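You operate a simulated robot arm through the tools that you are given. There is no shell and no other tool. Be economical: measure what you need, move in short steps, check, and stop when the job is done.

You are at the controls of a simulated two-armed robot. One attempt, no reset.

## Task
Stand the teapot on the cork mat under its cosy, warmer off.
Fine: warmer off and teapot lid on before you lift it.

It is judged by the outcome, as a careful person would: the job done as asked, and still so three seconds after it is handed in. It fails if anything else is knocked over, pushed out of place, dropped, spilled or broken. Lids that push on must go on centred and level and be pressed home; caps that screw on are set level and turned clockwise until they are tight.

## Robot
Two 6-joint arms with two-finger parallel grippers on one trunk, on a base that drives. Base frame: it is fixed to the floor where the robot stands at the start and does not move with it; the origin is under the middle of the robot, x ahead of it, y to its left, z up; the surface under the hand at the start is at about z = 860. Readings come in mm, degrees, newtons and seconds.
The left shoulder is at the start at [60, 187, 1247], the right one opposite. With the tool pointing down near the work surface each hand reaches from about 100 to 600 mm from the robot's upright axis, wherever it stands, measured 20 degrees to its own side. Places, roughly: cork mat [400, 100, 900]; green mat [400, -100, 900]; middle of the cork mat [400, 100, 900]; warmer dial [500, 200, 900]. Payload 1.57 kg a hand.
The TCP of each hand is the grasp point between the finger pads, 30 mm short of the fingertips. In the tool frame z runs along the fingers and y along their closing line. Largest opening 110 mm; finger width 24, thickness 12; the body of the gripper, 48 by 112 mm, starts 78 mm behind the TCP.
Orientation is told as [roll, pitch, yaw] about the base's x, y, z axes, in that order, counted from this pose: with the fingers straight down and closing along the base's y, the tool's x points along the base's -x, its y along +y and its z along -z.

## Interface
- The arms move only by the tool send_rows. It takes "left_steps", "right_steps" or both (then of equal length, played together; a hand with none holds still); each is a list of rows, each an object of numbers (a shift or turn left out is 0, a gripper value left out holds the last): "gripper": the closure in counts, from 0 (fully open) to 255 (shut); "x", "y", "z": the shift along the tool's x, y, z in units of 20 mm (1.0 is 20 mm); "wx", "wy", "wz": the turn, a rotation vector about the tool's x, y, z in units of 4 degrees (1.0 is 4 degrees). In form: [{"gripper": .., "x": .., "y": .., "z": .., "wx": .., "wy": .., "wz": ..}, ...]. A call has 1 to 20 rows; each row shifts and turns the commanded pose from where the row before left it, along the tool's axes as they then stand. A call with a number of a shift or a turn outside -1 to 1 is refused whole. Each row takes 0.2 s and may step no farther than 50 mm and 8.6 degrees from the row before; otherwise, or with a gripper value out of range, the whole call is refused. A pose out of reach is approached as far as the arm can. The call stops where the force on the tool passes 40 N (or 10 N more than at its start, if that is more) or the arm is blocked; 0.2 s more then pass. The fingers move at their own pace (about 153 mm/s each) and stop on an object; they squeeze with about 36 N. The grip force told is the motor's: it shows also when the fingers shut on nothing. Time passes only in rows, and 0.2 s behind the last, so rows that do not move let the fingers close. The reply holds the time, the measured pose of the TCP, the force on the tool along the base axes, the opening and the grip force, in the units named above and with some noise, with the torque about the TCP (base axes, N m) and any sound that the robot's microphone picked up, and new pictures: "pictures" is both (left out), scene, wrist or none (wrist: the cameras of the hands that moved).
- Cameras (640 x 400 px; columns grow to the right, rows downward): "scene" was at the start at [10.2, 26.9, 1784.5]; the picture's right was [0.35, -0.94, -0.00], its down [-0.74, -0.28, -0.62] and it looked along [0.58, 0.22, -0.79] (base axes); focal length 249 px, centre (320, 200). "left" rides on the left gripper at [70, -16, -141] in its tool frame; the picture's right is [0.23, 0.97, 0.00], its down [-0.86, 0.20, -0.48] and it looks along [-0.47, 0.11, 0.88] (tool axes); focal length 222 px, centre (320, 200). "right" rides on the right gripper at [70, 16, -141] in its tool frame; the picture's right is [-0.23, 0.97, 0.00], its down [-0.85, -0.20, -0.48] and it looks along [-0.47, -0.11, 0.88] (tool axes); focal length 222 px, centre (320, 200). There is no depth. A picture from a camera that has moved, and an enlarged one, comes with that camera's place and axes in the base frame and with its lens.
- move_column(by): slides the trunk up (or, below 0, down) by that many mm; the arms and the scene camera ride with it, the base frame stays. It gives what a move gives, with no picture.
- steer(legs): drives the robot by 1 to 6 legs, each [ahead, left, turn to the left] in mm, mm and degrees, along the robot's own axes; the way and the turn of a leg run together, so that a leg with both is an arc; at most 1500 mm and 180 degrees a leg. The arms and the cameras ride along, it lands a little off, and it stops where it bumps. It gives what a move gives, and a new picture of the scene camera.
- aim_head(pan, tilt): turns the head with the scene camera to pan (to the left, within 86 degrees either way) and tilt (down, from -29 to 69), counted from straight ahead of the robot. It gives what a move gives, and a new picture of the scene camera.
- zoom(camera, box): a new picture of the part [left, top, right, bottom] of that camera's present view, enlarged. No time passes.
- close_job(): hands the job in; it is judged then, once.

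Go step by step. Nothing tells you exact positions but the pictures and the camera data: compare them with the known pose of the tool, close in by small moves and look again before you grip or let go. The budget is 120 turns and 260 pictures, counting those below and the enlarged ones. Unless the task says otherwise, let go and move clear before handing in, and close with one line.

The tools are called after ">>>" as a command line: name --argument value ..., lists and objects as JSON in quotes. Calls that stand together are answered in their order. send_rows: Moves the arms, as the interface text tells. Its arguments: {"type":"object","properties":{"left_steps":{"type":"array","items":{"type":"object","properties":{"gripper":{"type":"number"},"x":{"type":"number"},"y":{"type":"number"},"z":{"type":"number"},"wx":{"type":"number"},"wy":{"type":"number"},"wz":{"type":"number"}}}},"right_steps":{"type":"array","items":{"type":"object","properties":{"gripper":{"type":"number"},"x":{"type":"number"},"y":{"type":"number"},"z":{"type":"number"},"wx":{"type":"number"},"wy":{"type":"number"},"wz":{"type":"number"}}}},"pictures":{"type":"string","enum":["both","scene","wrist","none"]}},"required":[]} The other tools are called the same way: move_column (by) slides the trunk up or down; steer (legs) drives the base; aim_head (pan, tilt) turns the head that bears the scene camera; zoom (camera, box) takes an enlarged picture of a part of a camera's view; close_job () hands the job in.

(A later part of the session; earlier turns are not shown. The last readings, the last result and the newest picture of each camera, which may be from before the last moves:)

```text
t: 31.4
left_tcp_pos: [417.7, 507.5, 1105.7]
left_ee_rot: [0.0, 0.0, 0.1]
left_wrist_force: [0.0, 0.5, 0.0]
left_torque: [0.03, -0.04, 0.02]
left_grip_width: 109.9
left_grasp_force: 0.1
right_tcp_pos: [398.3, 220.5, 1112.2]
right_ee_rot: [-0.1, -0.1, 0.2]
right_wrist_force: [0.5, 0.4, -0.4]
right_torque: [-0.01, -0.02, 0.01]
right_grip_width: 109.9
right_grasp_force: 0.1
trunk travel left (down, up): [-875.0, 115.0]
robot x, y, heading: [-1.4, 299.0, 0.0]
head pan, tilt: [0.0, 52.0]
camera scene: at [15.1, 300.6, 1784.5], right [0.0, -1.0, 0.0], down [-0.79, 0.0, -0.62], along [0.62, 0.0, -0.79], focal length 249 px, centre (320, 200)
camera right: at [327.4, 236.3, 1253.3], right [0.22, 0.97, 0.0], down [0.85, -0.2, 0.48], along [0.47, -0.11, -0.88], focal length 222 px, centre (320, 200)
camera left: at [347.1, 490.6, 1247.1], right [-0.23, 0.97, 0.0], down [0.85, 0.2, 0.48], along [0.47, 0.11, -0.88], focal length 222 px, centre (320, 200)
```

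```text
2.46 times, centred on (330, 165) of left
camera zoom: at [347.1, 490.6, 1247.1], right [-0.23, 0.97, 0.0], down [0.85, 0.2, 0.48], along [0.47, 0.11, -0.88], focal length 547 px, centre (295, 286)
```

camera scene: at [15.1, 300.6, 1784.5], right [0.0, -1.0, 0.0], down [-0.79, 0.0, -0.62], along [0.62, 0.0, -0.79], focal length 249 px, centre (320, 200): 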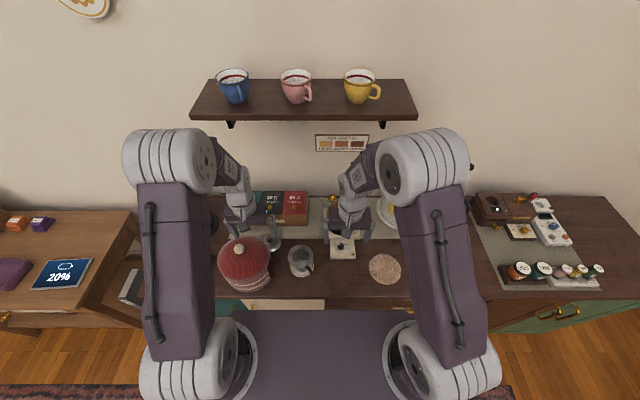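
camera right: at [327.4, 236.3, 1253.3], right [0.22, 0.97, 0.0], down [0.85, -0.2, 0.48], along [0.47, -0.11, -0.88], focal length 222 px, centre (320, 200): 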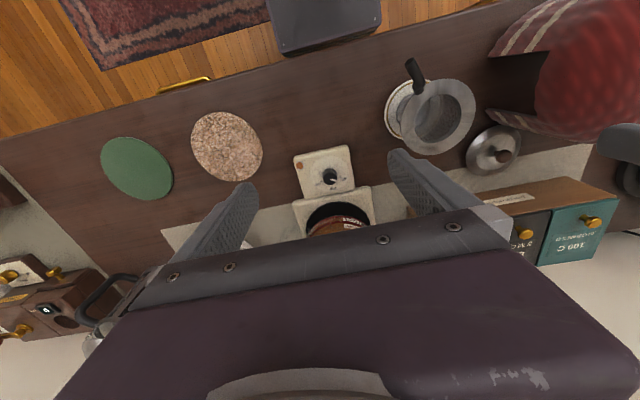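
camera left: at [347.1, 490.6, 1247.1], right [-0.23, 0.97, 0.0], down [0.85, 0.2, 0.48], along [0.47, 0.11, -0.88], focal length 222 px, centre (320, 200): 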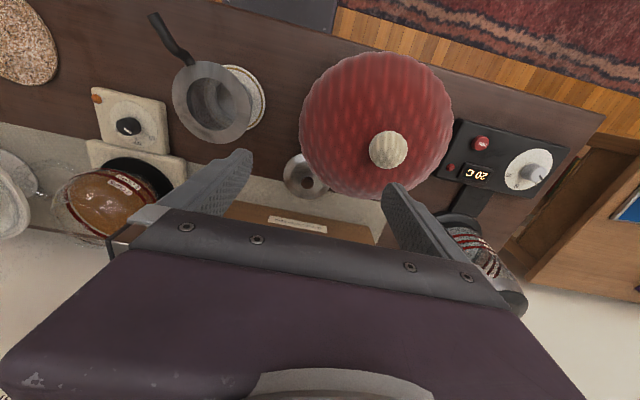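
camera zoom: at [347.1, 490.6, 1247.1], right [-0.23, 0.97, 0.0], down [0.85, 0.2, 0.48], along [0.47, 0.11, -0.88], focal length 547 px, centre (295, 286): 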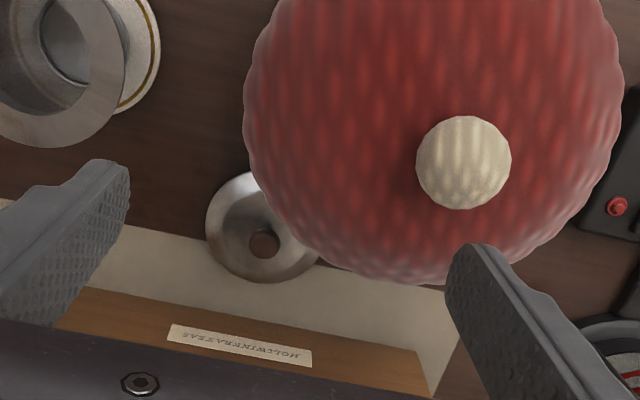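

Dial rests at OFF. The lid knob is about (512, 506), top near z 890; the cosy's pompon is at (389, 564, 1046). I move the left hand above the lid with yaw −24 to clear the cosy, and pull the right hand back out of the view.

>>> send_rows --left_steps '[{"x": -0.9, "gripper": 139}, {"x": -0.9}, {"x": -0.9}, {"x": -0.9}, {"x": -1}, {"y": -0.1}, {"z": 0.8, "wz": 1}, {"z": 0.8, "wz": 1}, {"z": 0.8, "wz": 1}, {"z": 0.8, "wz": 1}, {"z": 0.8, "wz": 1}, {"z": 0.8, "wz": 1}]' --right_steps '[{"x": 1, "y": -1}, {"x": 1, "y": -1}, {"x": 1, "y": -1}, {"x": 1, "y": -1}, {"y": -1}, {"y": -1}, {"y": -1}, {"y": -1}, {"y": -1}, {}, {}, {}]'

>>> zoom --camera "left" --box '[220, 90, 420, 220]'

>>> zoom --camera "scene" --box '[210, 190, 310, 290]'

>>> zoom --camera "scene" --box '[310, 180, 400, 240]'

```text
t: 34.0
left_tcp_pos: [513.4, 506.6, 1008.5]
left_ee_rot: [0.0, 0.0, -23.9]
left_wrist_force: [-0.5, 0.0, 0.7]
left_torque: [-0.02, 0.05, 0.02]
left_grip_width: 50.0
left_grasp_force: 0.0
right_tcp_pos: [316.6, 41.6, 1110.2]
right_ee_rot: [-0.1, 0.0, 0.2]
right_wrist_force: [-0.7, 0.6, -0.1]
right_torque: [0.02, -0.01, -0.02]
right_grip_width: 110.0
right_grasp_force: 0.0
trunk travel left (down, up): [-875.0, 115.0]
robot x, y, heading: [1.0, 299.1, 0.1]
head pan, tilt: [0.0, 52.0]
camera scene: at [14.8, 299.8, 1784.5], right [0.0, -1.0, 0.0], down [-0.79, 0.0, -0.62], along [0.62, 0.0, -0.79], focal length 249 px, centre (320, 200)
camera right: at [246.9, 57.0, 1251.7], right [0.22, 0.97, 0.0], down [0.85, -0.2, 0.48], along [0.47, -0.11, -0.88], focal length 222 px, centre (320, 200)
camera left: at [440.8, 519.4, 1150.6], right [0.19, 0.98, 0.0], down [0.86, -0.16, 0.48], along [0.47, -0.09, -0.88], focal length 222 px, centre (320, 200)
```

scene: 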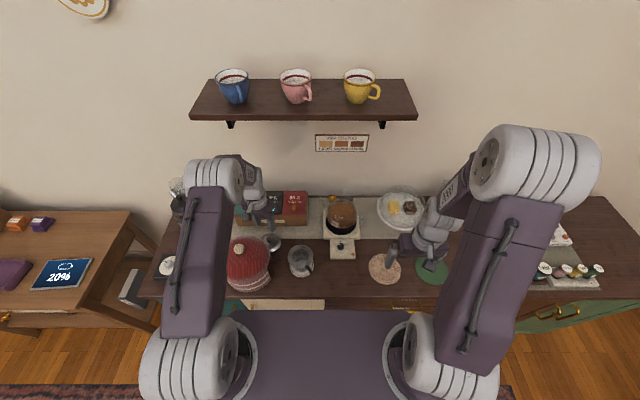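
right: 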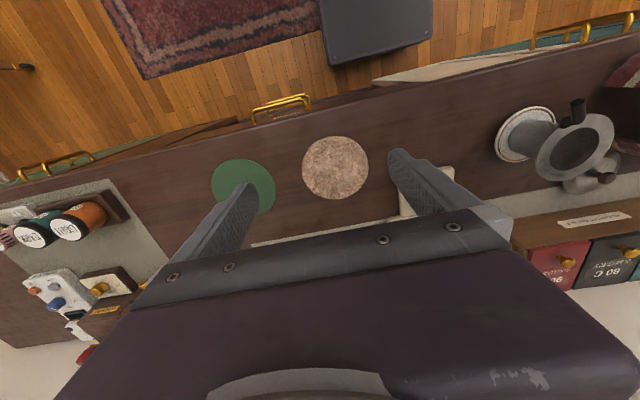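
left: 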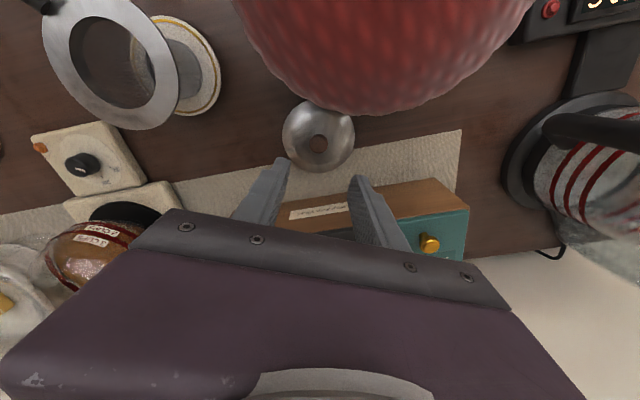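

```text
3.08 times, centred on (320, 155) of left
camera zoom: at [440.8, 519.4, 1150.6], right [0.19, 0.98, 0.0], down [0.86, -0.16, 0.48], along [0.47, -0.09, -0.88], focal length 684 px, centre (320, 338)
```

zoom: 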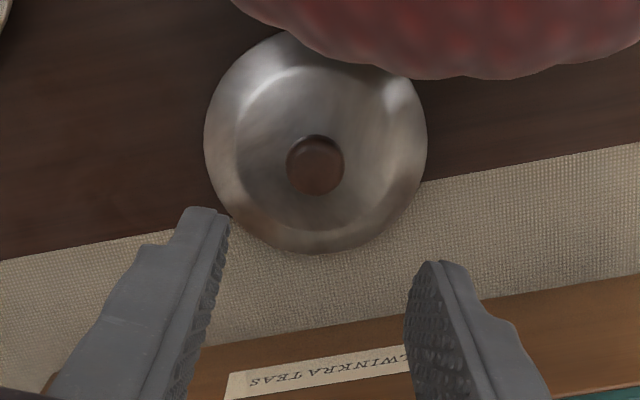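

```text
4.00 times, centred on (260, 240) of scene
camera zoom: at [14.8, 299.8, 1784.5], right [0.0, -1.0, 0.0], down [-0.79, 0.0, -0.62], along [0.62, 0.0, -0.79], focal length 997 px, centre (560, 40)
```

zoom: 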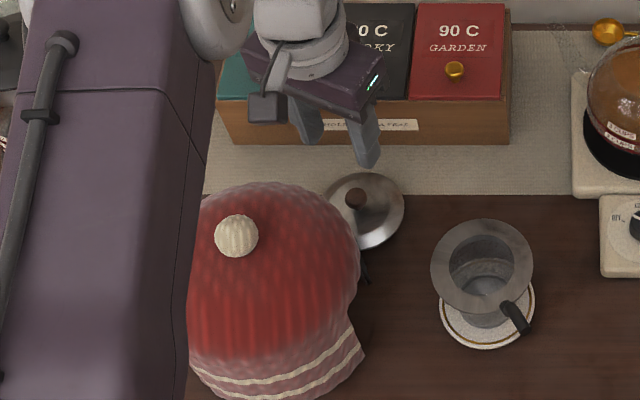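

```text
6.67 times, centred on (355, 210) of scene
camera zoom: at [14.8, 299.8, 1784.5], right [0.0, -1.0, 0.0], down [-0.79, 0.0, -0.62], along [0.62, 0.0, -0.79], focal length 1662 px, centre (87, 133)
```

zoom: 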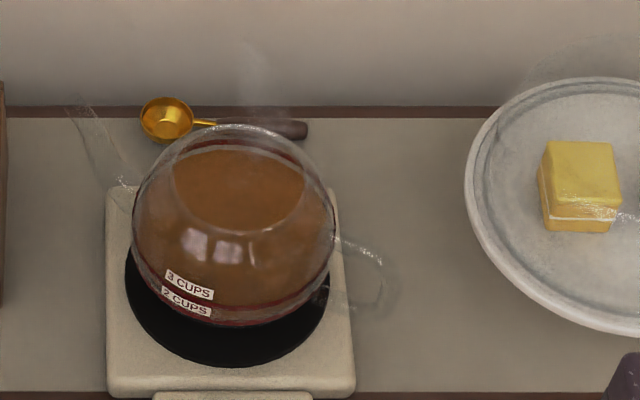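

>>> send_rows --left_steps '[{"x": 0.25, "y": -0.1}, {"z": 0.8}, {"z": 0.8}, {"z": 0.8}, {"z": 0.8}, {"z": 0.7}]' --pictures "none"

>>> zoom --camera "left" --box '[220, 90, 420, 220]'

>>> zoom --camera "scene" --box '[240, 200, 310, 270]'

```text
t: 35.4
left_tcp_pos: [508.0, 507.7, 929.4]
left_ee_rot: [0.0, 0.1, -23.9]
left_wrist_force: [0.2, 0.2, -0.4]
left_torque: [0.0, 0.0, 0.03]
left_grip_width: 49.9
left_grasp_force: 0.0
right_tcp_pos: [317.0, 40.8, 1110.2]
right_ee_rot: [-0.1, -0.2, 0.2]
right_wrist_force: [1.2, -0.3, 0.6]
right_torque: [0.0, -0.01, -0.01]
right_grip_width: 109.9
right_grasp_force: 0.1
trunk travel left (down, up): [-875.0, 115.0]
robot x, y, heading: [-2.5, 300.4, 0.4]
head pan, tilt: [0.0, 52.0]
```

```text
3.08 times, centred on (320, 155) of left
camera zoom: at [436.6, 519.6, 1072.4], right [0.19, 0.98, 0.0], down [0.86, -0.16, 0.48], along [0.47, -0.09, -0.88], focal length 684 px, centre (320, 338)
```

zoom: 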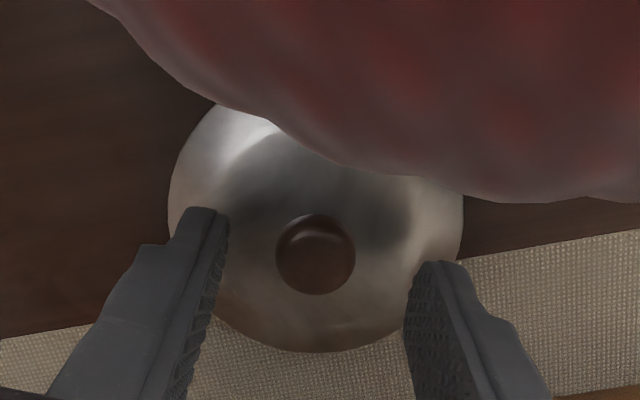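

```text
5.71 times, centred on (275, 235) of scene
camera zoom: at [14.9, 300.2, 1784.5], right [0.0, -1.0, 0.0], down [-0.79, 0.0, -0.62], along [0.62, 0.0, -0.79], focal length 1424 px, centre (577, 0)
```

zoom: 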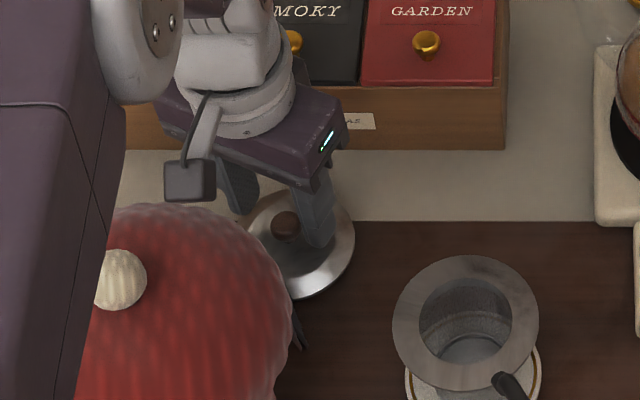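

>>> send_rows --left_steps '[{"x": 0.1, "y": -0.1, "gripper": 165}, {"z": 0.3}, {"z": 0.3}, {"z": 0.2}]' --pictures "none"

>>> zoom --camera "left" --box '[220, 90, 420, 220]'

>>> zoom --camera "scene" --box '[250, 210, 300, 260]'

```text
t: 36.4
left_tcp_pos: [502.7, 505.5, 915.8]
left_ee_rot: [0.1, 0.0, -23.8]
left_wrist_force: [0.4, 0.5, 0.6]
left_torque: [0.0, 0.01, 0.01]
left_grip_width: 38.9
left_grasp_force: 0.1
right_tcp_pos: [315.9, 40.4, 1110.9]
right_ee_rot: [0.0, -0.2, 0.3]
right_wrist_force: [-0.1, -0.3, -0.4]
right_torque: [-0.04, 0.02, -0.01]
right_grip_width: 110.4
right_grasp_force: 0.0
trunk travel left (down, up): [-875.0, 115.0]
robot x, y, heading: [-3.0, 299.2, 0.3]
head pan, tilt: [0.0, 52.0]
```

```text
3.08 times, centred on (320, 155) of left
camera zoom: at [431.4, 517.5, 1057.1], right [0.19, 0.98, 0.0], down [0.86, -0.16, 0.48], along [0.47, -0.09, -0.88], focal length 684 px, centre (320, 338)
```

zoom: 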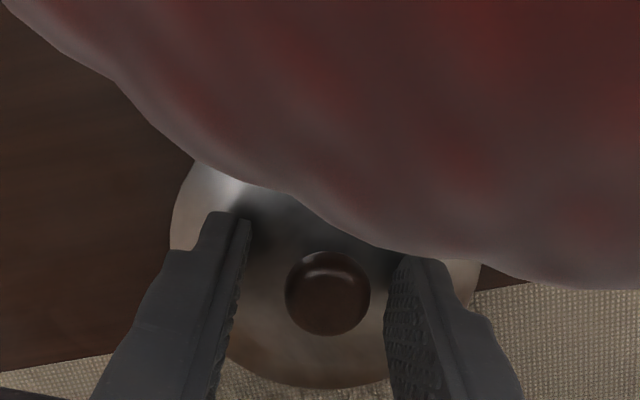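

```text
8.00 times, centred on (275, 235) of scene
camera zoom: at [14.3, 300.1, 1784.5], right [0.0, -1.0, 0.0], down [-0.79, 0.0, -0.62], along [0.62, 0.0, -0.79], focal length 1994 px, centre (680, -80)
```

zoom: 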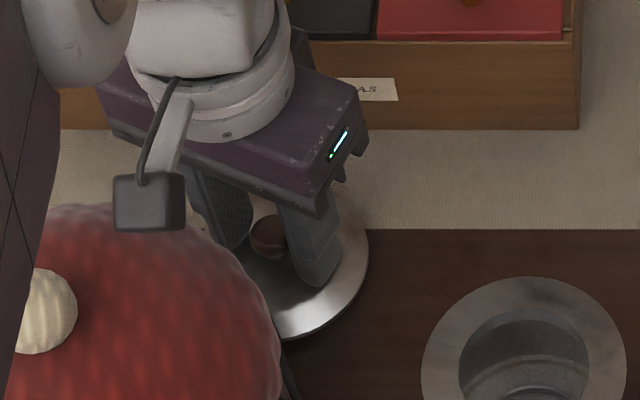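

>>> send_rows --left_steps '[{"z": 0.15}, {}, {"gripper": 200}, {"gripper": 230}, {}]' --pictures "none"

>>> zoom --camera "left" --box '[220, 90, 420, 220]'

```text
t: 37.6
left_tcp_pos: [502.2, 504.8, 911.6]
left_ee_rot: [0.0, 0.0, -23.8]
left_wrist_force: [0.8, 0.9, 1.7]
left_torque: [-0.02, -0.03, 0.0]
left_grip_width: 21.2
left_grasp_force: 34.6
right_tcp_pos: [316.4, 41.3, 1110.3]
right_ee_rot: [0.0, -0.3, 0.2]
right_wrist_force: [-0.3, 0.7, 0.4]
right_torque: [0.0, -0.01, -0.03]
right_grip_width: 110.0
right_grasp_force: 0.1
trunk travel left (down, up): [-875.0, 115.0]
robot x, y, heading: [-2.7, 298.8, 0.2]
head pan, tilt: [0.0, 52.0]
```

```text
3.08 times, centred on (320, 155) of left
camera zoom: at [431.0, 517.9, 1054.5], right [0.19, 0.98, 0.0], down [0.86, -0.16, 0.48], along [0.47, -0.09, -0.88], focal length 684 px, centre (320, 338)
```

zoom: 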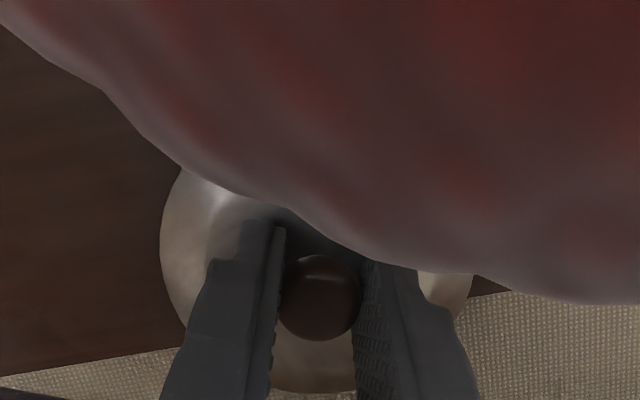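

Lid gripped by its knob (21 mm). I lift a few mm, slide away from the cosy, then rise and look.

>>> send_rows --left_steps '[{"z": -0.3}, {"x": -0.5, "z": -0.1}, {"x": -0.5}, {"x": -0.2, "z": -0.5}, {"z": -1}, {"z": -1}, {"z": -1}, {"z": -1}, {"z": -1}, {"z": -1}, {"z": -1}, {"z": -1}, {"z": -1}]'

>>> zoom --camera "scene" --box '[210, 180, 310, 270]'

>>> zoom --camera "left" --box '[220, 90, 420, 220]'

```text
t: 40.4
left_tcp_pos: [521.5, 495.3, 1109.6]
left_ee_rot: [-0.1, -0.1, -23.8]
left_wrist_force: [-0.6, -0.2, 0.3]
left_torque: [0.04, 0.01, -0.02]
left_grip_width: 11.0
left_grasp_force: 0.1
right_tcp_pos: [317.1, 41.0, 1110.7]
right_ee_rot: [0.0, -0.2, 0.2]
right_wrist_force: [-0.1, 0.5, 0.4]
right_torque: [0.02, 0.01, 0.02]
right_grip_width: 110.0
right_grasp_force: 0.1
trunk travel left (down, up): [-875.0, 115.0]
robot x, y, heading: [1.1, 299.7, 0.5]
head pan, tilt: [0.0, 52.0]
camera scene: at [13.8, 299.9, 1784.5], right [0.0, -1.0, 0.0], down [-0.79, 0.0, -0.62], along [0.62, 0.0, -0.79], focal length 249 px, centre (320, 200)
camera left: at [449.7, 508.6, 1251.5], right [0.19, 0.98, 0.0], down [0.86, -0.16, 0.48], along [0.47, -0.09, -0.88], focal length 222 px, centre (320, 200)
```

scene: 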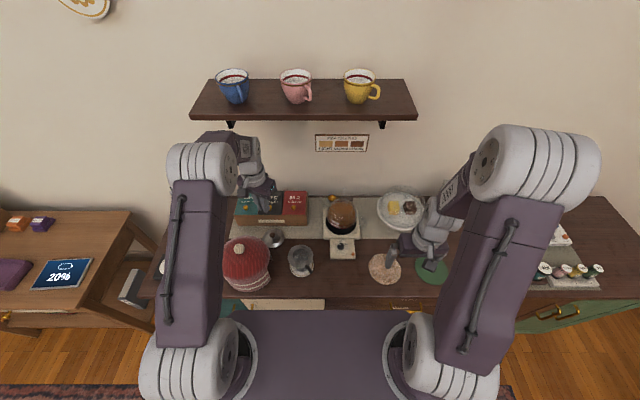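
left: 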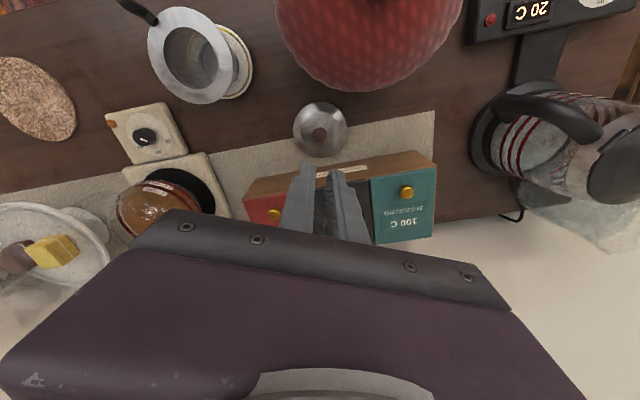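

```text
4.44 times, centred on (260, 225) of scene
camera zoom: at [13.8, 299.9, 1784.5], right [0.0, -1.0, 0.0], down [-0.79, 0.0, -0.62], along [0.62, 0.0, -0.79], focal length 1108 px, centre (587, 89)
```

zoom: 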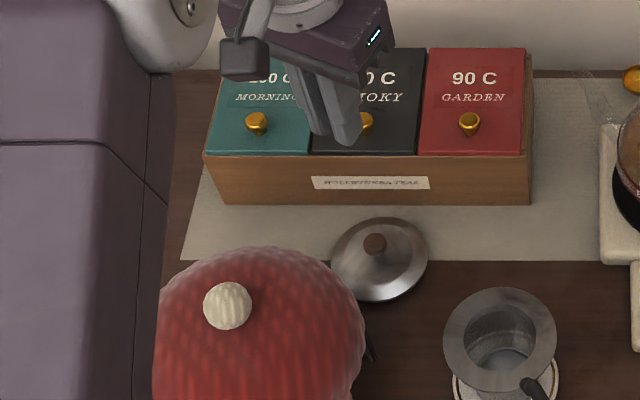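

```text
3.08 times, centred on (320, 155) of left
camera zoom: at [449.7, 508.6, 1251.5], right [0.19, 0.98, 0.0], down [0.86, -0.16, 0.48], along [0.47, -0.09, -0.88], focal length 684 px, centre (320, 338)
```

zoom: 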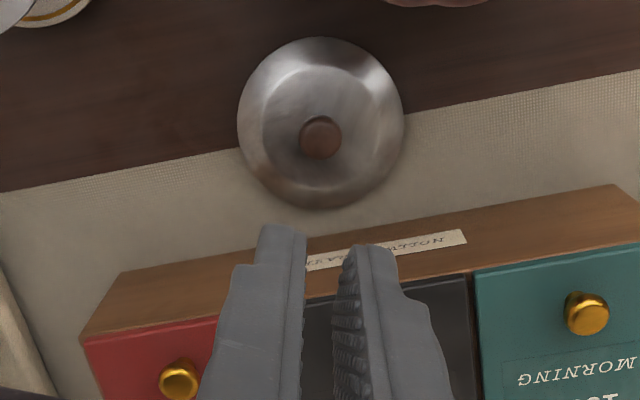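

The grip slipped off the rounded knob; the lid only slid about 20 mm, clear of the cosy. I go back lower on the knob: knob now at about (525, 494).

>>> send_rows --left_steps '[{"gripper": 150, "x": -0.15}, {"z": 1}, {"z": 1}, {"z": 1}, {"z": 1}, {"z": 1}, {"z": 1}, {"z": 1}, {"z": 1}, {"z": 1}, {"z": 0.6}]' --pictures "none"

>>> zoom --camera "left" --box '[220, 90, 420, 220]'

>>> zoom --camera "scene" --box '[250, 205, 300, 255]'

```text
t: 42.8
left_tcp_pos: [526.6, 494.9, 916.5]
left_ee_rot: [0.1, -0.1, -23.9]
left_wrist_force: [-0.2, -0.6, -0.4]
left_torque: [-0.04, 0.06, -0.01]
left_grip_width: 45.4
left_grasp_force: 0.1
right_tcp_pos: [315.8, 40.7, 1111.2]
right_ee_rot: [0.0, -0.1, 0.2]
right_wrist_force: [-0.8, 0.3, -0.3]
right_torque: [0.0, -0.01, 0.0]
right_grip_width: 109.9
right_grasp_force: 0.1
trunk travel left (down, up): [-875.0, 115.0]
robot x, y, heading: [-1.5, 303.3, -0.0]
head pan, tilt: [0.0, 52.0]
```

```text
3.08 times, centred on (320, 155) of left
camera zoom: at [453.8, 507.3, 1059.2], right [0.19, 0.98, 0.0], down [0.86, -0.16, 0.48], along [0.47, -0.09, -0.88], focal length 684 px, centre (320, 338)
```

zoom: 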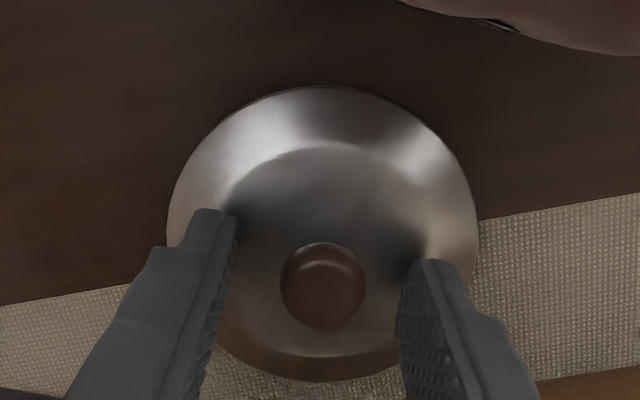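

```text
8.00 times, centred on (275, 230) of scene
camera zoom: at [14.6, 300.2, 1784.5], right [0.0, -1.0, 0.0], down [-0.79, 0.0, -0.62], along [0.62, 0.0, -0.79], focal length 1994 px, centre (680, -40)
```

zoom: 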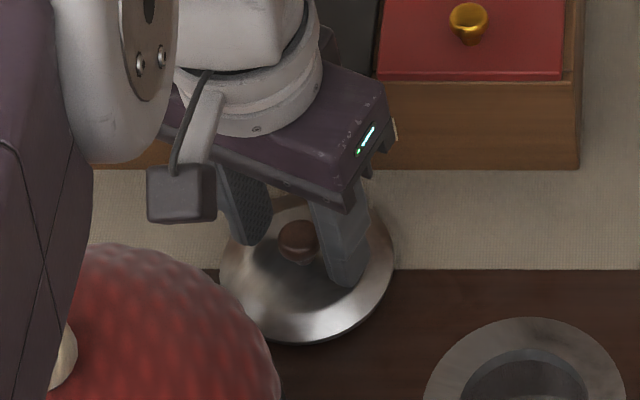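

>>> send_rows --left_steps '[{"z": 0.2}, {"z": 0.2}, {"z": 0.1}]' --pictures "none"

>>> zoom --camera "scene" --box '[255, 215, 295, 250]'

```text
t: 43.6
left_tcp_pos: [526.2, 494.5, 908.5]
left_ee_rot: [0.2, -0.1, -23.8]
left_wrist_force: [-0.4, 0.2, 11.1]
left_torque: [0.18, -0.06, 0.0]
left_grip_width: 46.3
left_grasp_force: 0.4
right_tcp_pos: [315.5, 40.2, 1110.9]
right_ee_rot: [0.0, -0.3, 0.1]
right_wrist_force: [-0.1, 0.1, -0.6]
right_torque: [0.0, -0.01, 0.03]
right_grip_width: 110.1
right_grasp_force: 0.2
trunk travel left (down, up): [-875.0, 115.0]
robot x, y, heading: [-0.1, 302.7, 0.2]
head pan, tilt: [0.0, 52.0]
```

```text
11.43 times, centred on (275, 232) of scene
camera zoom: at [12.3, 299.5, 1784.7], right [0.0, -1.0, 0.0], down [-0.79, 0.0, -0.62], along [0.62, 0.0, -0.79], focal length 2849 px, centre (834, -171)
```

zoom: 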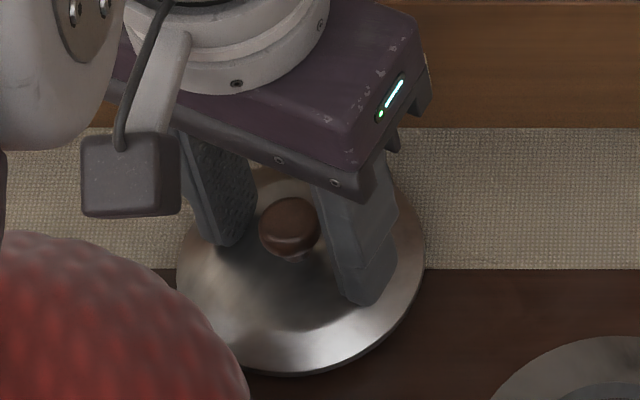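

Tips touch the lid at TCP 908.5. I ease up 1 mm, close, and lift in small steps with a check.

>>> send_rows --left_steps '[{"z": -0.05, "gripper": 190}, {"gripper": 215}, {"gripper": 255}, {}, {}]' --pictures "none"

>>> zoom --camera "scene" --box '[255, 215, 295, 250]'

>>> zoom --camera "left" --box '[250, 120, 390, 220]'

```text
t: 44.8
left_tcp_pos: [525.6, 493.5, 912.0]
left_ee_rot: [0.3, -0.3, -23.8]
left_wrist_force: [7.7, 1.9, 38.4]
left_torque: [0.03, -0.21, 0.02]
left_grip_width: 21.0
left_grasp_force: 34.5
right_tcp_pos: [313.4, 40.0, 1111.2]
right_ee_rot: [0.1, -0.2, 0.2]
right_wrist_force: [1.1, 0.4, 0.9]
right_torque: [0.01, 0.03, -0.02]
right_grip_width: 109.9
right_grasp_force: 0.0
trunk travel left (down, up): [-875.0, 115.0]
robot x, y, heading: [1.5, 299.3, 0.1]
head pan, tilt: [0.0, 52.0]
```

```text
11.43 times, centred on (275, 232) of scene
camera zoom: at [9.5, 298.2, 1784.8], right [0.0, -1.0, 0.0], down [-0.79, 0.0, -0.62], along [0.62, 0.0, -0.79], focal length 2849 px, centre (834, -171)
```

zoom: 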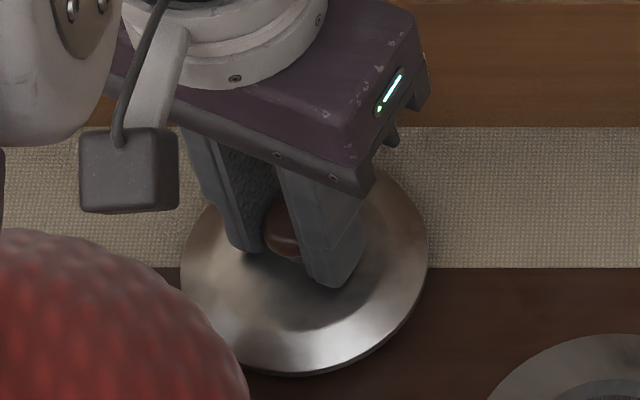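

```text
4.00 times, centred on (320, 170) of left
camera zoom: at [452.8, 506.1, 1053.3], right [0.19, 0.98, 0.0], down [0.86, -0.16, 0.49], along [0.48, -0.09, -0.87], focal length 888 px, centre (320, 320)
```

zoom: 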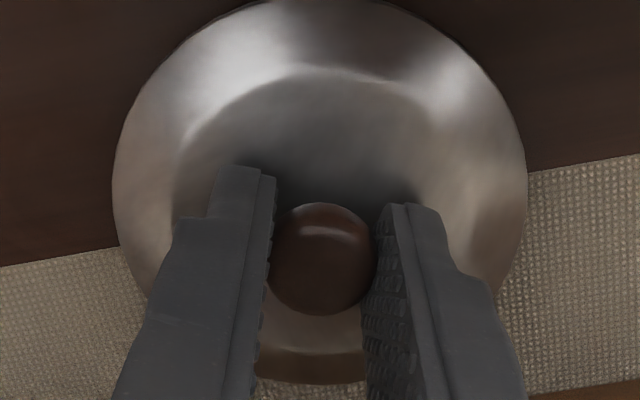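

>>> send_rows --left_steps '[{"z": -0.2}, {"z": -0.2}, {"z": -0.2}, {"z": -0.2}, {"z": -0.2}]' --pictures "none"

>>> zoom --camera "scene" --box '[255, 215, 295, 250]'

```text
t: 46.0
left_tcp_pos: [526.2, 494.4, 927.9]
left_ee_rot: [0.0, 0.1, -23.9]
left_wrist_force: [0.5, -0.5, -0.7]
left_torque: [-0.04, -0.01, -0.04]
left_grip_width: 20.8
left_grasp_force: 34.4
right_tcp_pos: [316.9, 41.5, 1110.6]
right_ee_rot: [0.0, -0.3, 0.1]
right_wrist_force: [-0.4, -0.5, 0.1]
right_torque: [-0.01, -0.01, 0.02]
right_grip_width: 110.1
right_grasp_force: 0.0
trunk travel left (down, up): [-875.0, 115.0]
robot x, y, heading: [-0.9, 296.0, 0.1]
head pan, tilt: [0.0, 52.0]
```

```text
11.43 times, centred on (275, 232) of scene
camera zoom: at [14.3, 300.3, 1784.5], right [0.0, -1.0, 0.0], down [-0.79, 0.0, -0.62], along [0.62, 0.0, -0.79], focal length 2849 px, centre (834, -171)
```

zoom: 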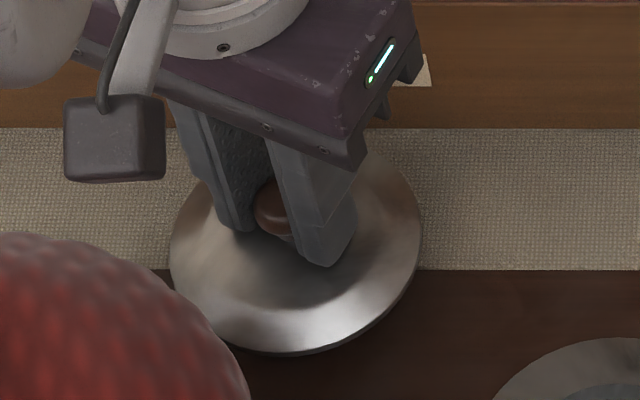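

Lid is held and lifting. I raise it gently and check.

>>> send_rows --left_steps '[{"z": -0.5}, {"z": -0.5}, {"z": -0.5}, {"z": -0.5}, {"z": -0.5}, {"z": -0.5}, {"z": -0.5}, {"z": -0.5}, {"z": -0.5}, {"z": -0.5}, {"z": -0.5}, {"z": -0.5}, {"z": -0.5}, {"z": -0.5}, {"z": -0.5}, {"z": -0.5}, {"z": -0.5}, {}]' --pictures "wrist"

>>> zoom --camera "left" --box '[250, 120, 390, 220]'

>>> zoom --camera "scene" --box '[240, 180, 300, 240]'

```text
t: 49.8
left_tcp_pos: [527.6, 493.8, 1096.9]
left_ee_rot: [0.1, 0.0, -23.8]
left_wrist_force: [0.3, -0.4, -0.3]
left_torque: [-0.04, 0.01, -0.05]
left_grip_width: 21.2
left_grasp_force: 34.2
right_tcp_pos: [316.9, 41.2, 1110.3]
right_ee_rot: [0.0, 0.0, 0.2]
right_wrist_force: [-0.3, -0.3, 0.2]
right_torque: [-0.03, 0.02, -0.01]
right_grip_width: 110.1
right_grasp_force: 0.1
trunk travel left (down, up): [-875.0, 115.0]
robot x, y, heading: [-2.3, 300.9, 0.1]
head pan, tilt: [0.0, 52.0]
camera left: at [455.0, 506.0, 1239.7], right [0.19, 0.98, 0.0], down [0.86, -0.16, 0.48], along [0.47, -0.09, -0.88], focal length 222 px, centre (320, 200)
```

left: 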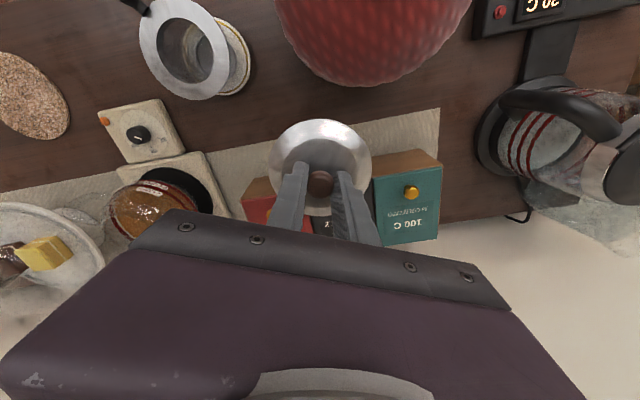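

```text
4.00 times, centred on (320, 170) of left
camera zoom: at [455.0, 506.0, 1239.7], right [0.19, 0.98, 0.0], down [0.86, -0.16, 0.48], along [0.47, -0.09, -0.88], focal length 888 px, centre (320, 320)
```

zoom: 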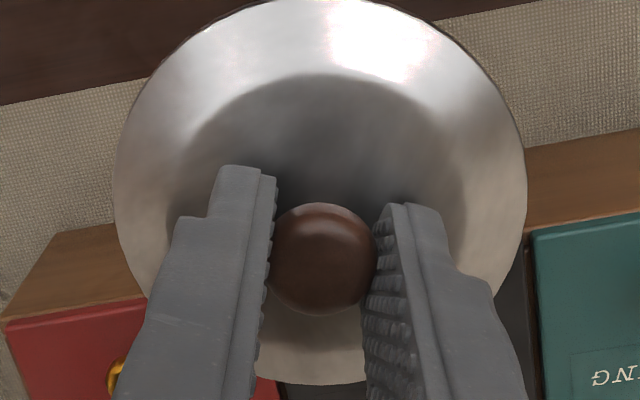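

```text
6.67 times, centred on (270, 210) of scene
camera zoom: at [14.6, 300.2, 1784.5], right [0.0, -1.0, 0.0], down [-0.79, 0.0, -0.62], along [0.62, 0.0, -0.79], focal length 1662 px, centre (653, 133)
```

zoom: 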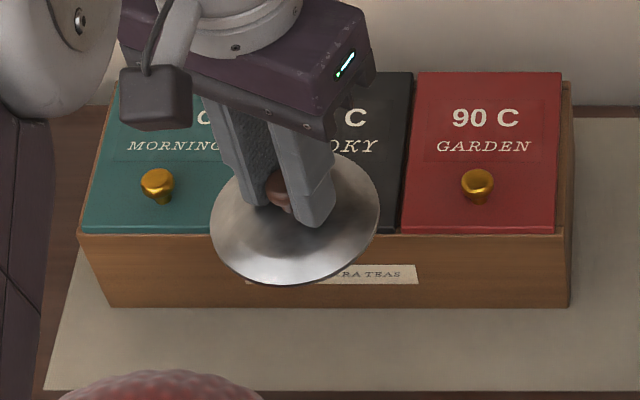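

Lid is held level. I drive 250 mm to the right so the left arm lines up with the pot.

>>> steer --legs '[[0, -250, 0]]'

>>> zoom --camera "left" --box '[200, 90, 440, 240]'

>>> zoom --camera "right" --box '[320, 80, 640, 280]'

```text
t: 51.6
left_tcp_pos: [526.9, 250.5, 1097.5]
left_ee_rot: [-0.1, 0.0, -23.5]
left_wrist_force: [0.1, 0.1, -0.7]
left_torque: [-0.02, 0.0, 0.02]
left_grip_width: 20.7
left_grasp_force: 34.6
right_tcp_pos: [319.4, -202.2, 1111.7]
right_ee_rot: [-0.2, 0.0, 0.4]
right_wrist_force: [-0.7, -0.4, 0.3]
right_torque: [-0.06, 0.04, -0.01]
right_grip_width: 109.9
right_grasp_force: 0.1
trunk travel left (down, up): [-875.0, 115.0]
robot x, y, heading: [-1.7, 54.0, 0.3]
head pan, tilt: [0.0, 52.0]
camera scene: at [15.9, 56.8, 1784.5], right [0.01, -1.0, 0.0], down [-0.79, -0.01, -0.62], along [0.62, 0.0, -0.79], focal length 249 px, centre (320, 200)
```

scene: 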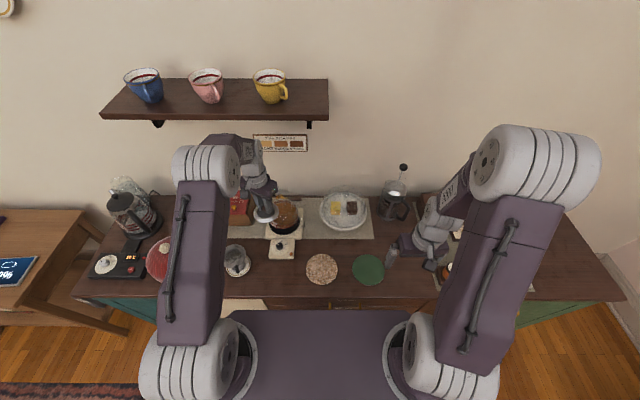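

```text
2.67 times, centred on (320, 165) of left
camera zoom: at [455.4, 263.7, 1239.3], right [0.18, 0.98, 0.0], down [0.86, -0.16, 0.48], along [0.47, -0.09, -0.88], focal length 592 px, centre (320, 293)
```

zoom: 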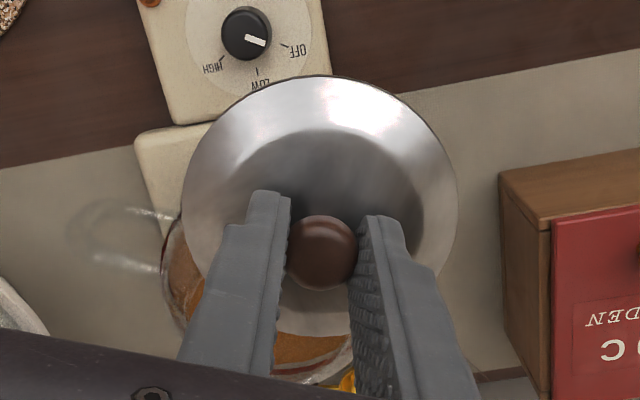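

```text
2.00 times, centred on (480, 180) of right
camera zoom: at [249.1, -186.1, 1252.3], right [0.22, 0.98, 0.0], down [0.86, -0.19, 0.48], along [0.47, -0.11, -0.88], focal length 444 px, centre (0, 240)
```

zoom: 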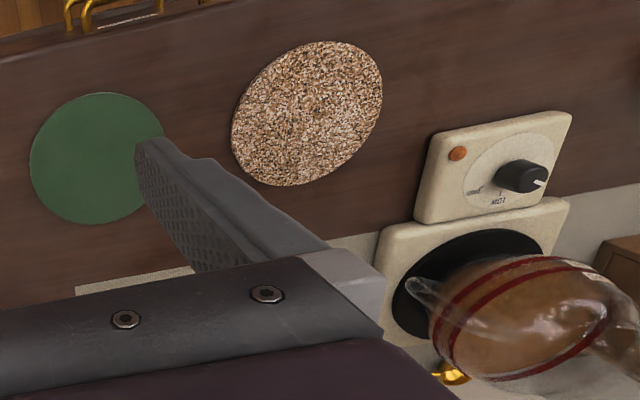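

>>> zoom --camera "scene" --box '[240, 180, 330, 245]'

>>> send_rows --right_steps '[{"y": 1, "wz": 1}, {"y": 1, "wz": 1}, {"y": 1, "wz": 1}, {"y": 1, "wz": 1}, {"y": 1, "wz": 1}, {"y": 1}, {"y": 1}, {"y": 1}]' --pictures "wrist"

>>> zoom --camera "right" --box '[320, 120, 560, 270]'

```text
6.15 times, centred on (285, 212) of scene
camera zoom: at [15.9, 56.8, 1784.5], right [0.01, -1.0, 0.0], down [-0.79, -0.01, -0.62], along [0.62, 0.0, -0.79], focal length 1534 px, centre (535, 123)
```

zoom: 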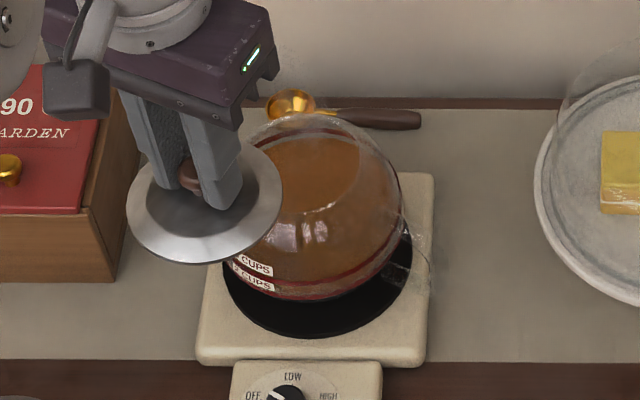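

```text
t: 53.4
left_tcp_pos: [526.6, 249.7, 1096.6]
left_ee_rot: [0.0, 0.0, -23.4]
left_wrist_force: [-0.2, 0.9, -1.0]
left_torque: [-0.05, 0.01, 0.01]
left_grip_width: 20.7
left_grasp_force: 34.7
right_tcp_pos: [351.7, -47.0, 1110.8]
right_ee_rot: [0.1, -0.1, -19.5]
right_wrist_force: [-0.2, 0.1, -0.5]
right_torque: [-0.01, 0.0, -0.03]
right_grip_width: 110.1
right_grasp_force: 0.0
trunk travel left (down, up): [-875.0, 115.0]
robot x, y, heading: [-2.1, 53.4, 0.3]
head pan, tilt: [0.0, 52.0]
camera right: at [292.0, -7.8, 1252.8], right [0.54, 0.84, 0.0], down [0.74, -0.47, 0.48], along [0.4, -0.26, -0.88], focal length 222 px, centre (320, 200)
```

right: 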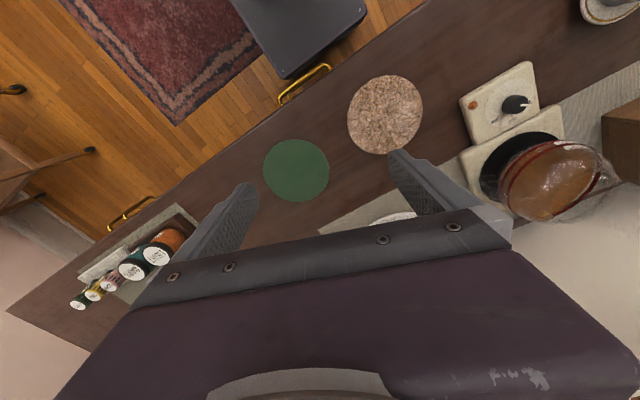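

```text
2.67 times, centred on (440, 195) of right
camera zoom: at [292.0, -7.8, 1252.8], right [0.54, 0.84, 0.0], down [0.74, -0.47, 0.48], along [0.4, -0.26, -0.88], focal length 592 px, centre (0, 213)
```

zoom: 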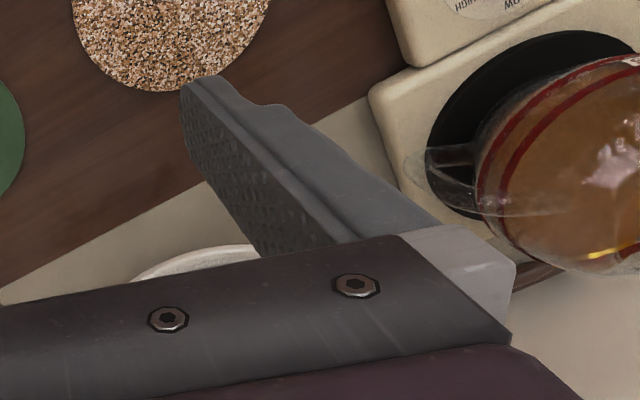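

The pot mouth seems at about (598, 209), z ≈ 987. I tilt the right hand into a side-view pose to watch the lid go on.

>>> send_rows --right_steps '[{"wz": -1}, {"wz": -1}, {"wz": -1}, {"wz": -1}, {"wz": -1}, {"x": -0.9, "y": 0.7}, {"x": -0.9, "y": 0.7}, {"x": -0.9, "y": 0.7}, {"x": -0.9, "y": 0.7}, {"x": -0.9, "y": 0.7}, {"x": -0.9, "y": 0.7}, {"wx": -1}, {"wx": -1}, {"wx": -1}, {"wx": -1}, {"wx": -1}, {"wx": -1}, {"wx": -1}, {"wx": -1}]' --pictures "none"

>>> send_rows --right_steps '[{"wx": -1}, {"wx": -1}, {"wx": -1}, {"wx": -1}, {"wx": -1}, {"wx": -1}, {"wx": -1}]'

```text
t: 57.4
left_tcp_pos: [527.0, 248.6, 1097.0]
left_ee_rot: [0.0, 0.0, -23.5]
left_wrist_force: [-0.6, 0.1, -0.2]
left_torque: [-0.01, 0.01, 0.0]
left_grip_width: 21.0
left_grasp_force: 34.4
right_tcp_pos: [460.0, 35.8, 1110.5]
right_ee_rot: [32.2, -0.1, 0.4]
right_wrist_force: [0.3, 0.1, 0.1]
right_torque: [0.0, 0.02, 0.01]
right_grip_width: 110.1
right_grasp_force: 0.0
trunk travel left (down, up): [-875.0, 115.0]
robot x, y, heading: [2.0, 51.0, 0.4]
head pan, tilt: [0.0, 52.0]
```

```text
t: 59.0
left_tcp_pos: [527.3, 249.2, 1098.0]
left_ee_rot: [0.0, 0.0, -23.5]
left_wrist_force: [0.1, -0.4, -1.2]
left_torque: [0.03, -0.01, 0.02]
left_grip_width: 21.0
left_grasp_force: 34.4
right_tcp_pos: [458.9, 36.3, 1110.6]
right_ee_rot: [60.2, -0.1, 0.5]
right_wrist_force: [-0.2, 0.0, -0.2]
right_torque: [0.02, -0.01, 0.01]
right_grip_width: 110.1
right_grasp_force: 0.0
trunk travel left (down, up): [-875.0, 115.0]
robot x, y, heading: [3.1, 51.4, 0.3]
head pan, tilt: [0.0, 52.0]
camera scene: at [16.3, 53.1, 1784.5], right [0.01, -1.0, 0.0], down [-0.79, -0.01, -0.62], along [0.62, 0.01, -0.79], focal length 249 px, centre (320, 200)
camera right: at [391.0, -79.1, 1195.9], right [0.22, 0.49, 0.84], down [0.86, -0.51, 0.07], along [0.46, 0.71, -0.53], focal length 222 px, centre (320, 200)
```

scene: 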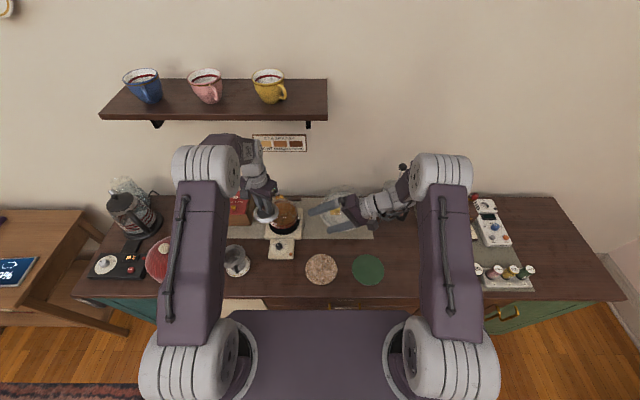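
right: 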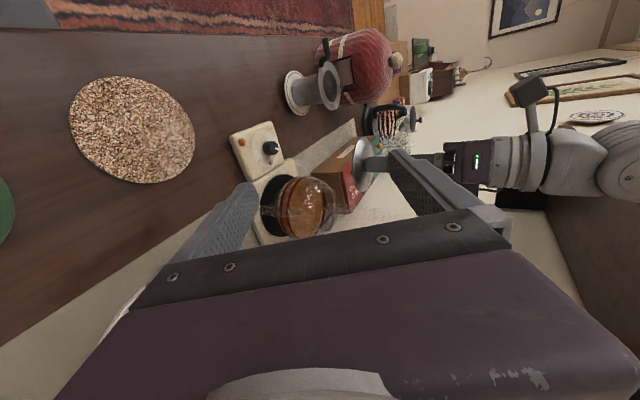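

>>> zoom --camera "right" --box '[220, 120, 420, 250]'

>>> zoom --camera "right" --box '[270, 10, 430, 120]'

```text
3.08 times, centred on (320, 185) of right
camera zoom: at [391.0, -79.1, 1195.9], right [0.22, 0.49, 0.84], down [0.86, -0.51, 0.07], along [0.46, 0.71, -0.53], focal length 684 px, centre (320, 246)
```

zoom: 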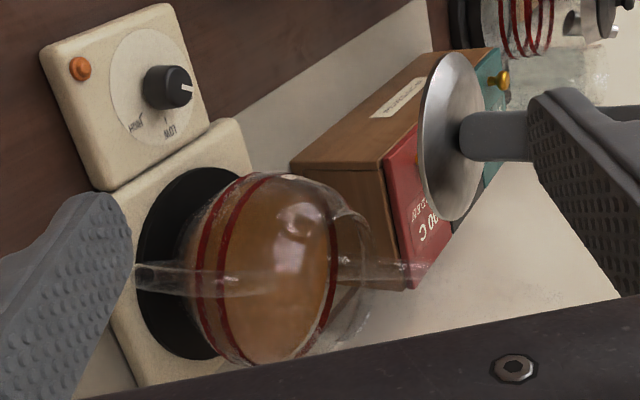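

```text
3.64 times, centred on (350, 65) of right
camera zoom: at [391.0, -79.1, 1195.9], right [0.22, 0.49, 0.84], down [0.86, -0.51, 0.07], along [0.46, 0.71, -0.53], focal length 808 px, centre (211, 691)
```

zoom: 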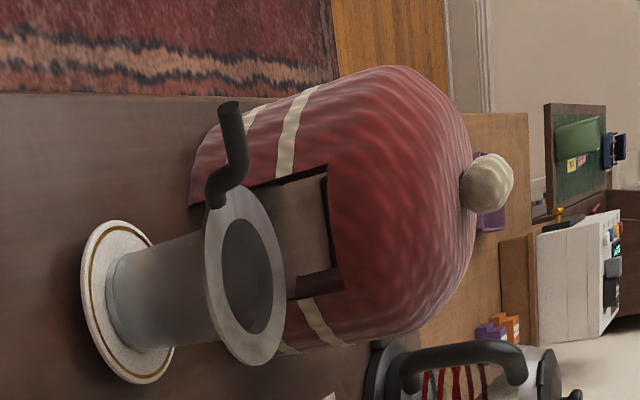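

The side view shows the pot mouth just below the lid's height. I move the left hand over the mouth, lid still about 20–30 mm above it.

>>> send_rows --left_steps '[{"x": -0.6, "y": -0.07}, {"x": -0.6, "y": -0.07}, {"x": -0.6, "y": -0.07}, {"x": -0.6, "y": -0.07}, {"x": -0.6, "y": -0.07}, {"x": -0.6, "y": -0.07}, {"x": -0.5, "y": -0.05}, {"z": 0.5}, {"z": 0.5}, {}]' --pictures "none"

>>> zoom --camera "right" --box '[220, 120, 420, 250]'

>>> zoom --camera "scene" --box '[250, 180, 330, 240]'

>>> zoom --camera "left" --box '[220, 100, 420, 230]'

```text
t: 61.2
left_tcp_pos: [597.4, 207.3, 1077.4]
left_ee_rot: [-0.1, 0.0, -23.4]
left_wrist_force: [1.3, 0.8, -0.6]
left_torque: [-0.01, 0.02, -0.01]
left_grip_width: 20.9
left_grasp_force: 34.7
right_tcp_pos: [460.5, 36.5, 1111.3]
right_ee_rot: [60.1, -0.1, 0.4]
right_wrist_force: [-0.1, -1.2, -0.1]
right_torque: [0.0, -0.03, 0.02]
right_grip_width: 110.2
right_grasp_force: 0.0
trunk travel left (down, up): [-875.0, 115.0]
robot x, y, heading: [4.0, 49.6, 0.3]
head pan, tilt: [0.0, 52.0]
```

```text
3.08 times, centred on (320, 185) of right
camera zoom: at [390.8, -78.8, 1196.0], right [0.22, 0.49, 0.84], down [0.86, -0.51, 0.07], along [0.46, 0.71, -0.53], focal length 684 px, centre (320, 246)
```

zoom: 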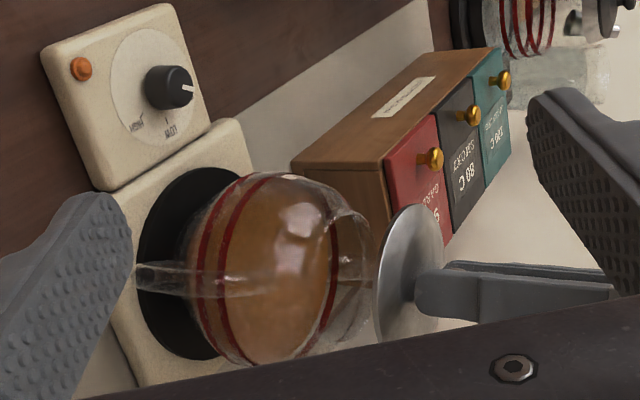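

```text
6.67 times, centred on (290, 210) of scene
camera zoom: at [16.1, 53.4, 1784.5], right [0.01, -1.0, 0.0], down [-0.79, -0.01, -0.62], along [0.62, 0.01, -0.79], focal length 1662 px, centre (520, 133)
```

zoom: 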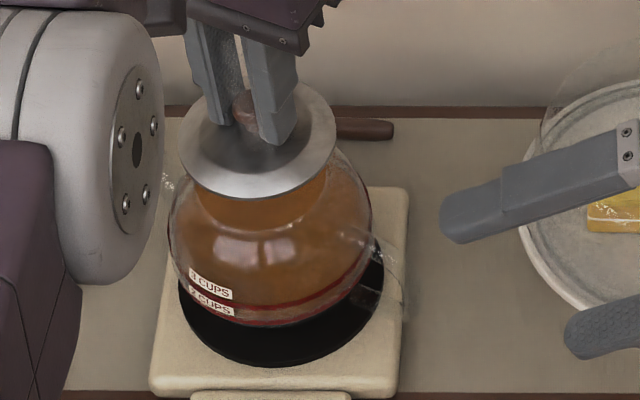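

```text
3.08 times, centred on (320, 165) of left
camera zoom: at [525.3, 220.0, 1219.9], right [0.18, 0.98, 0.0], down [0.86, -0.16, 0.48], along [0.47, -0.09, -0.88], focal length 684 px, centre (320, 308)
```

zoom: 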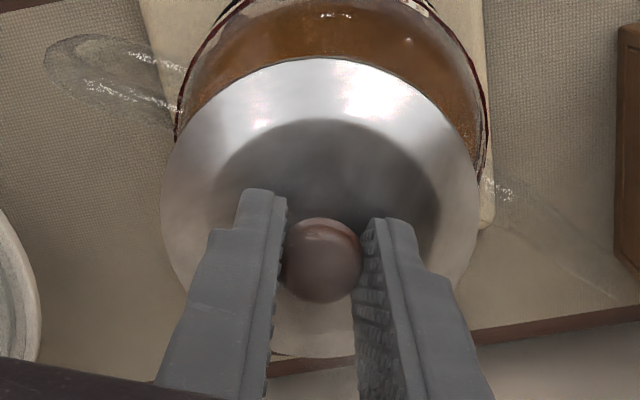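

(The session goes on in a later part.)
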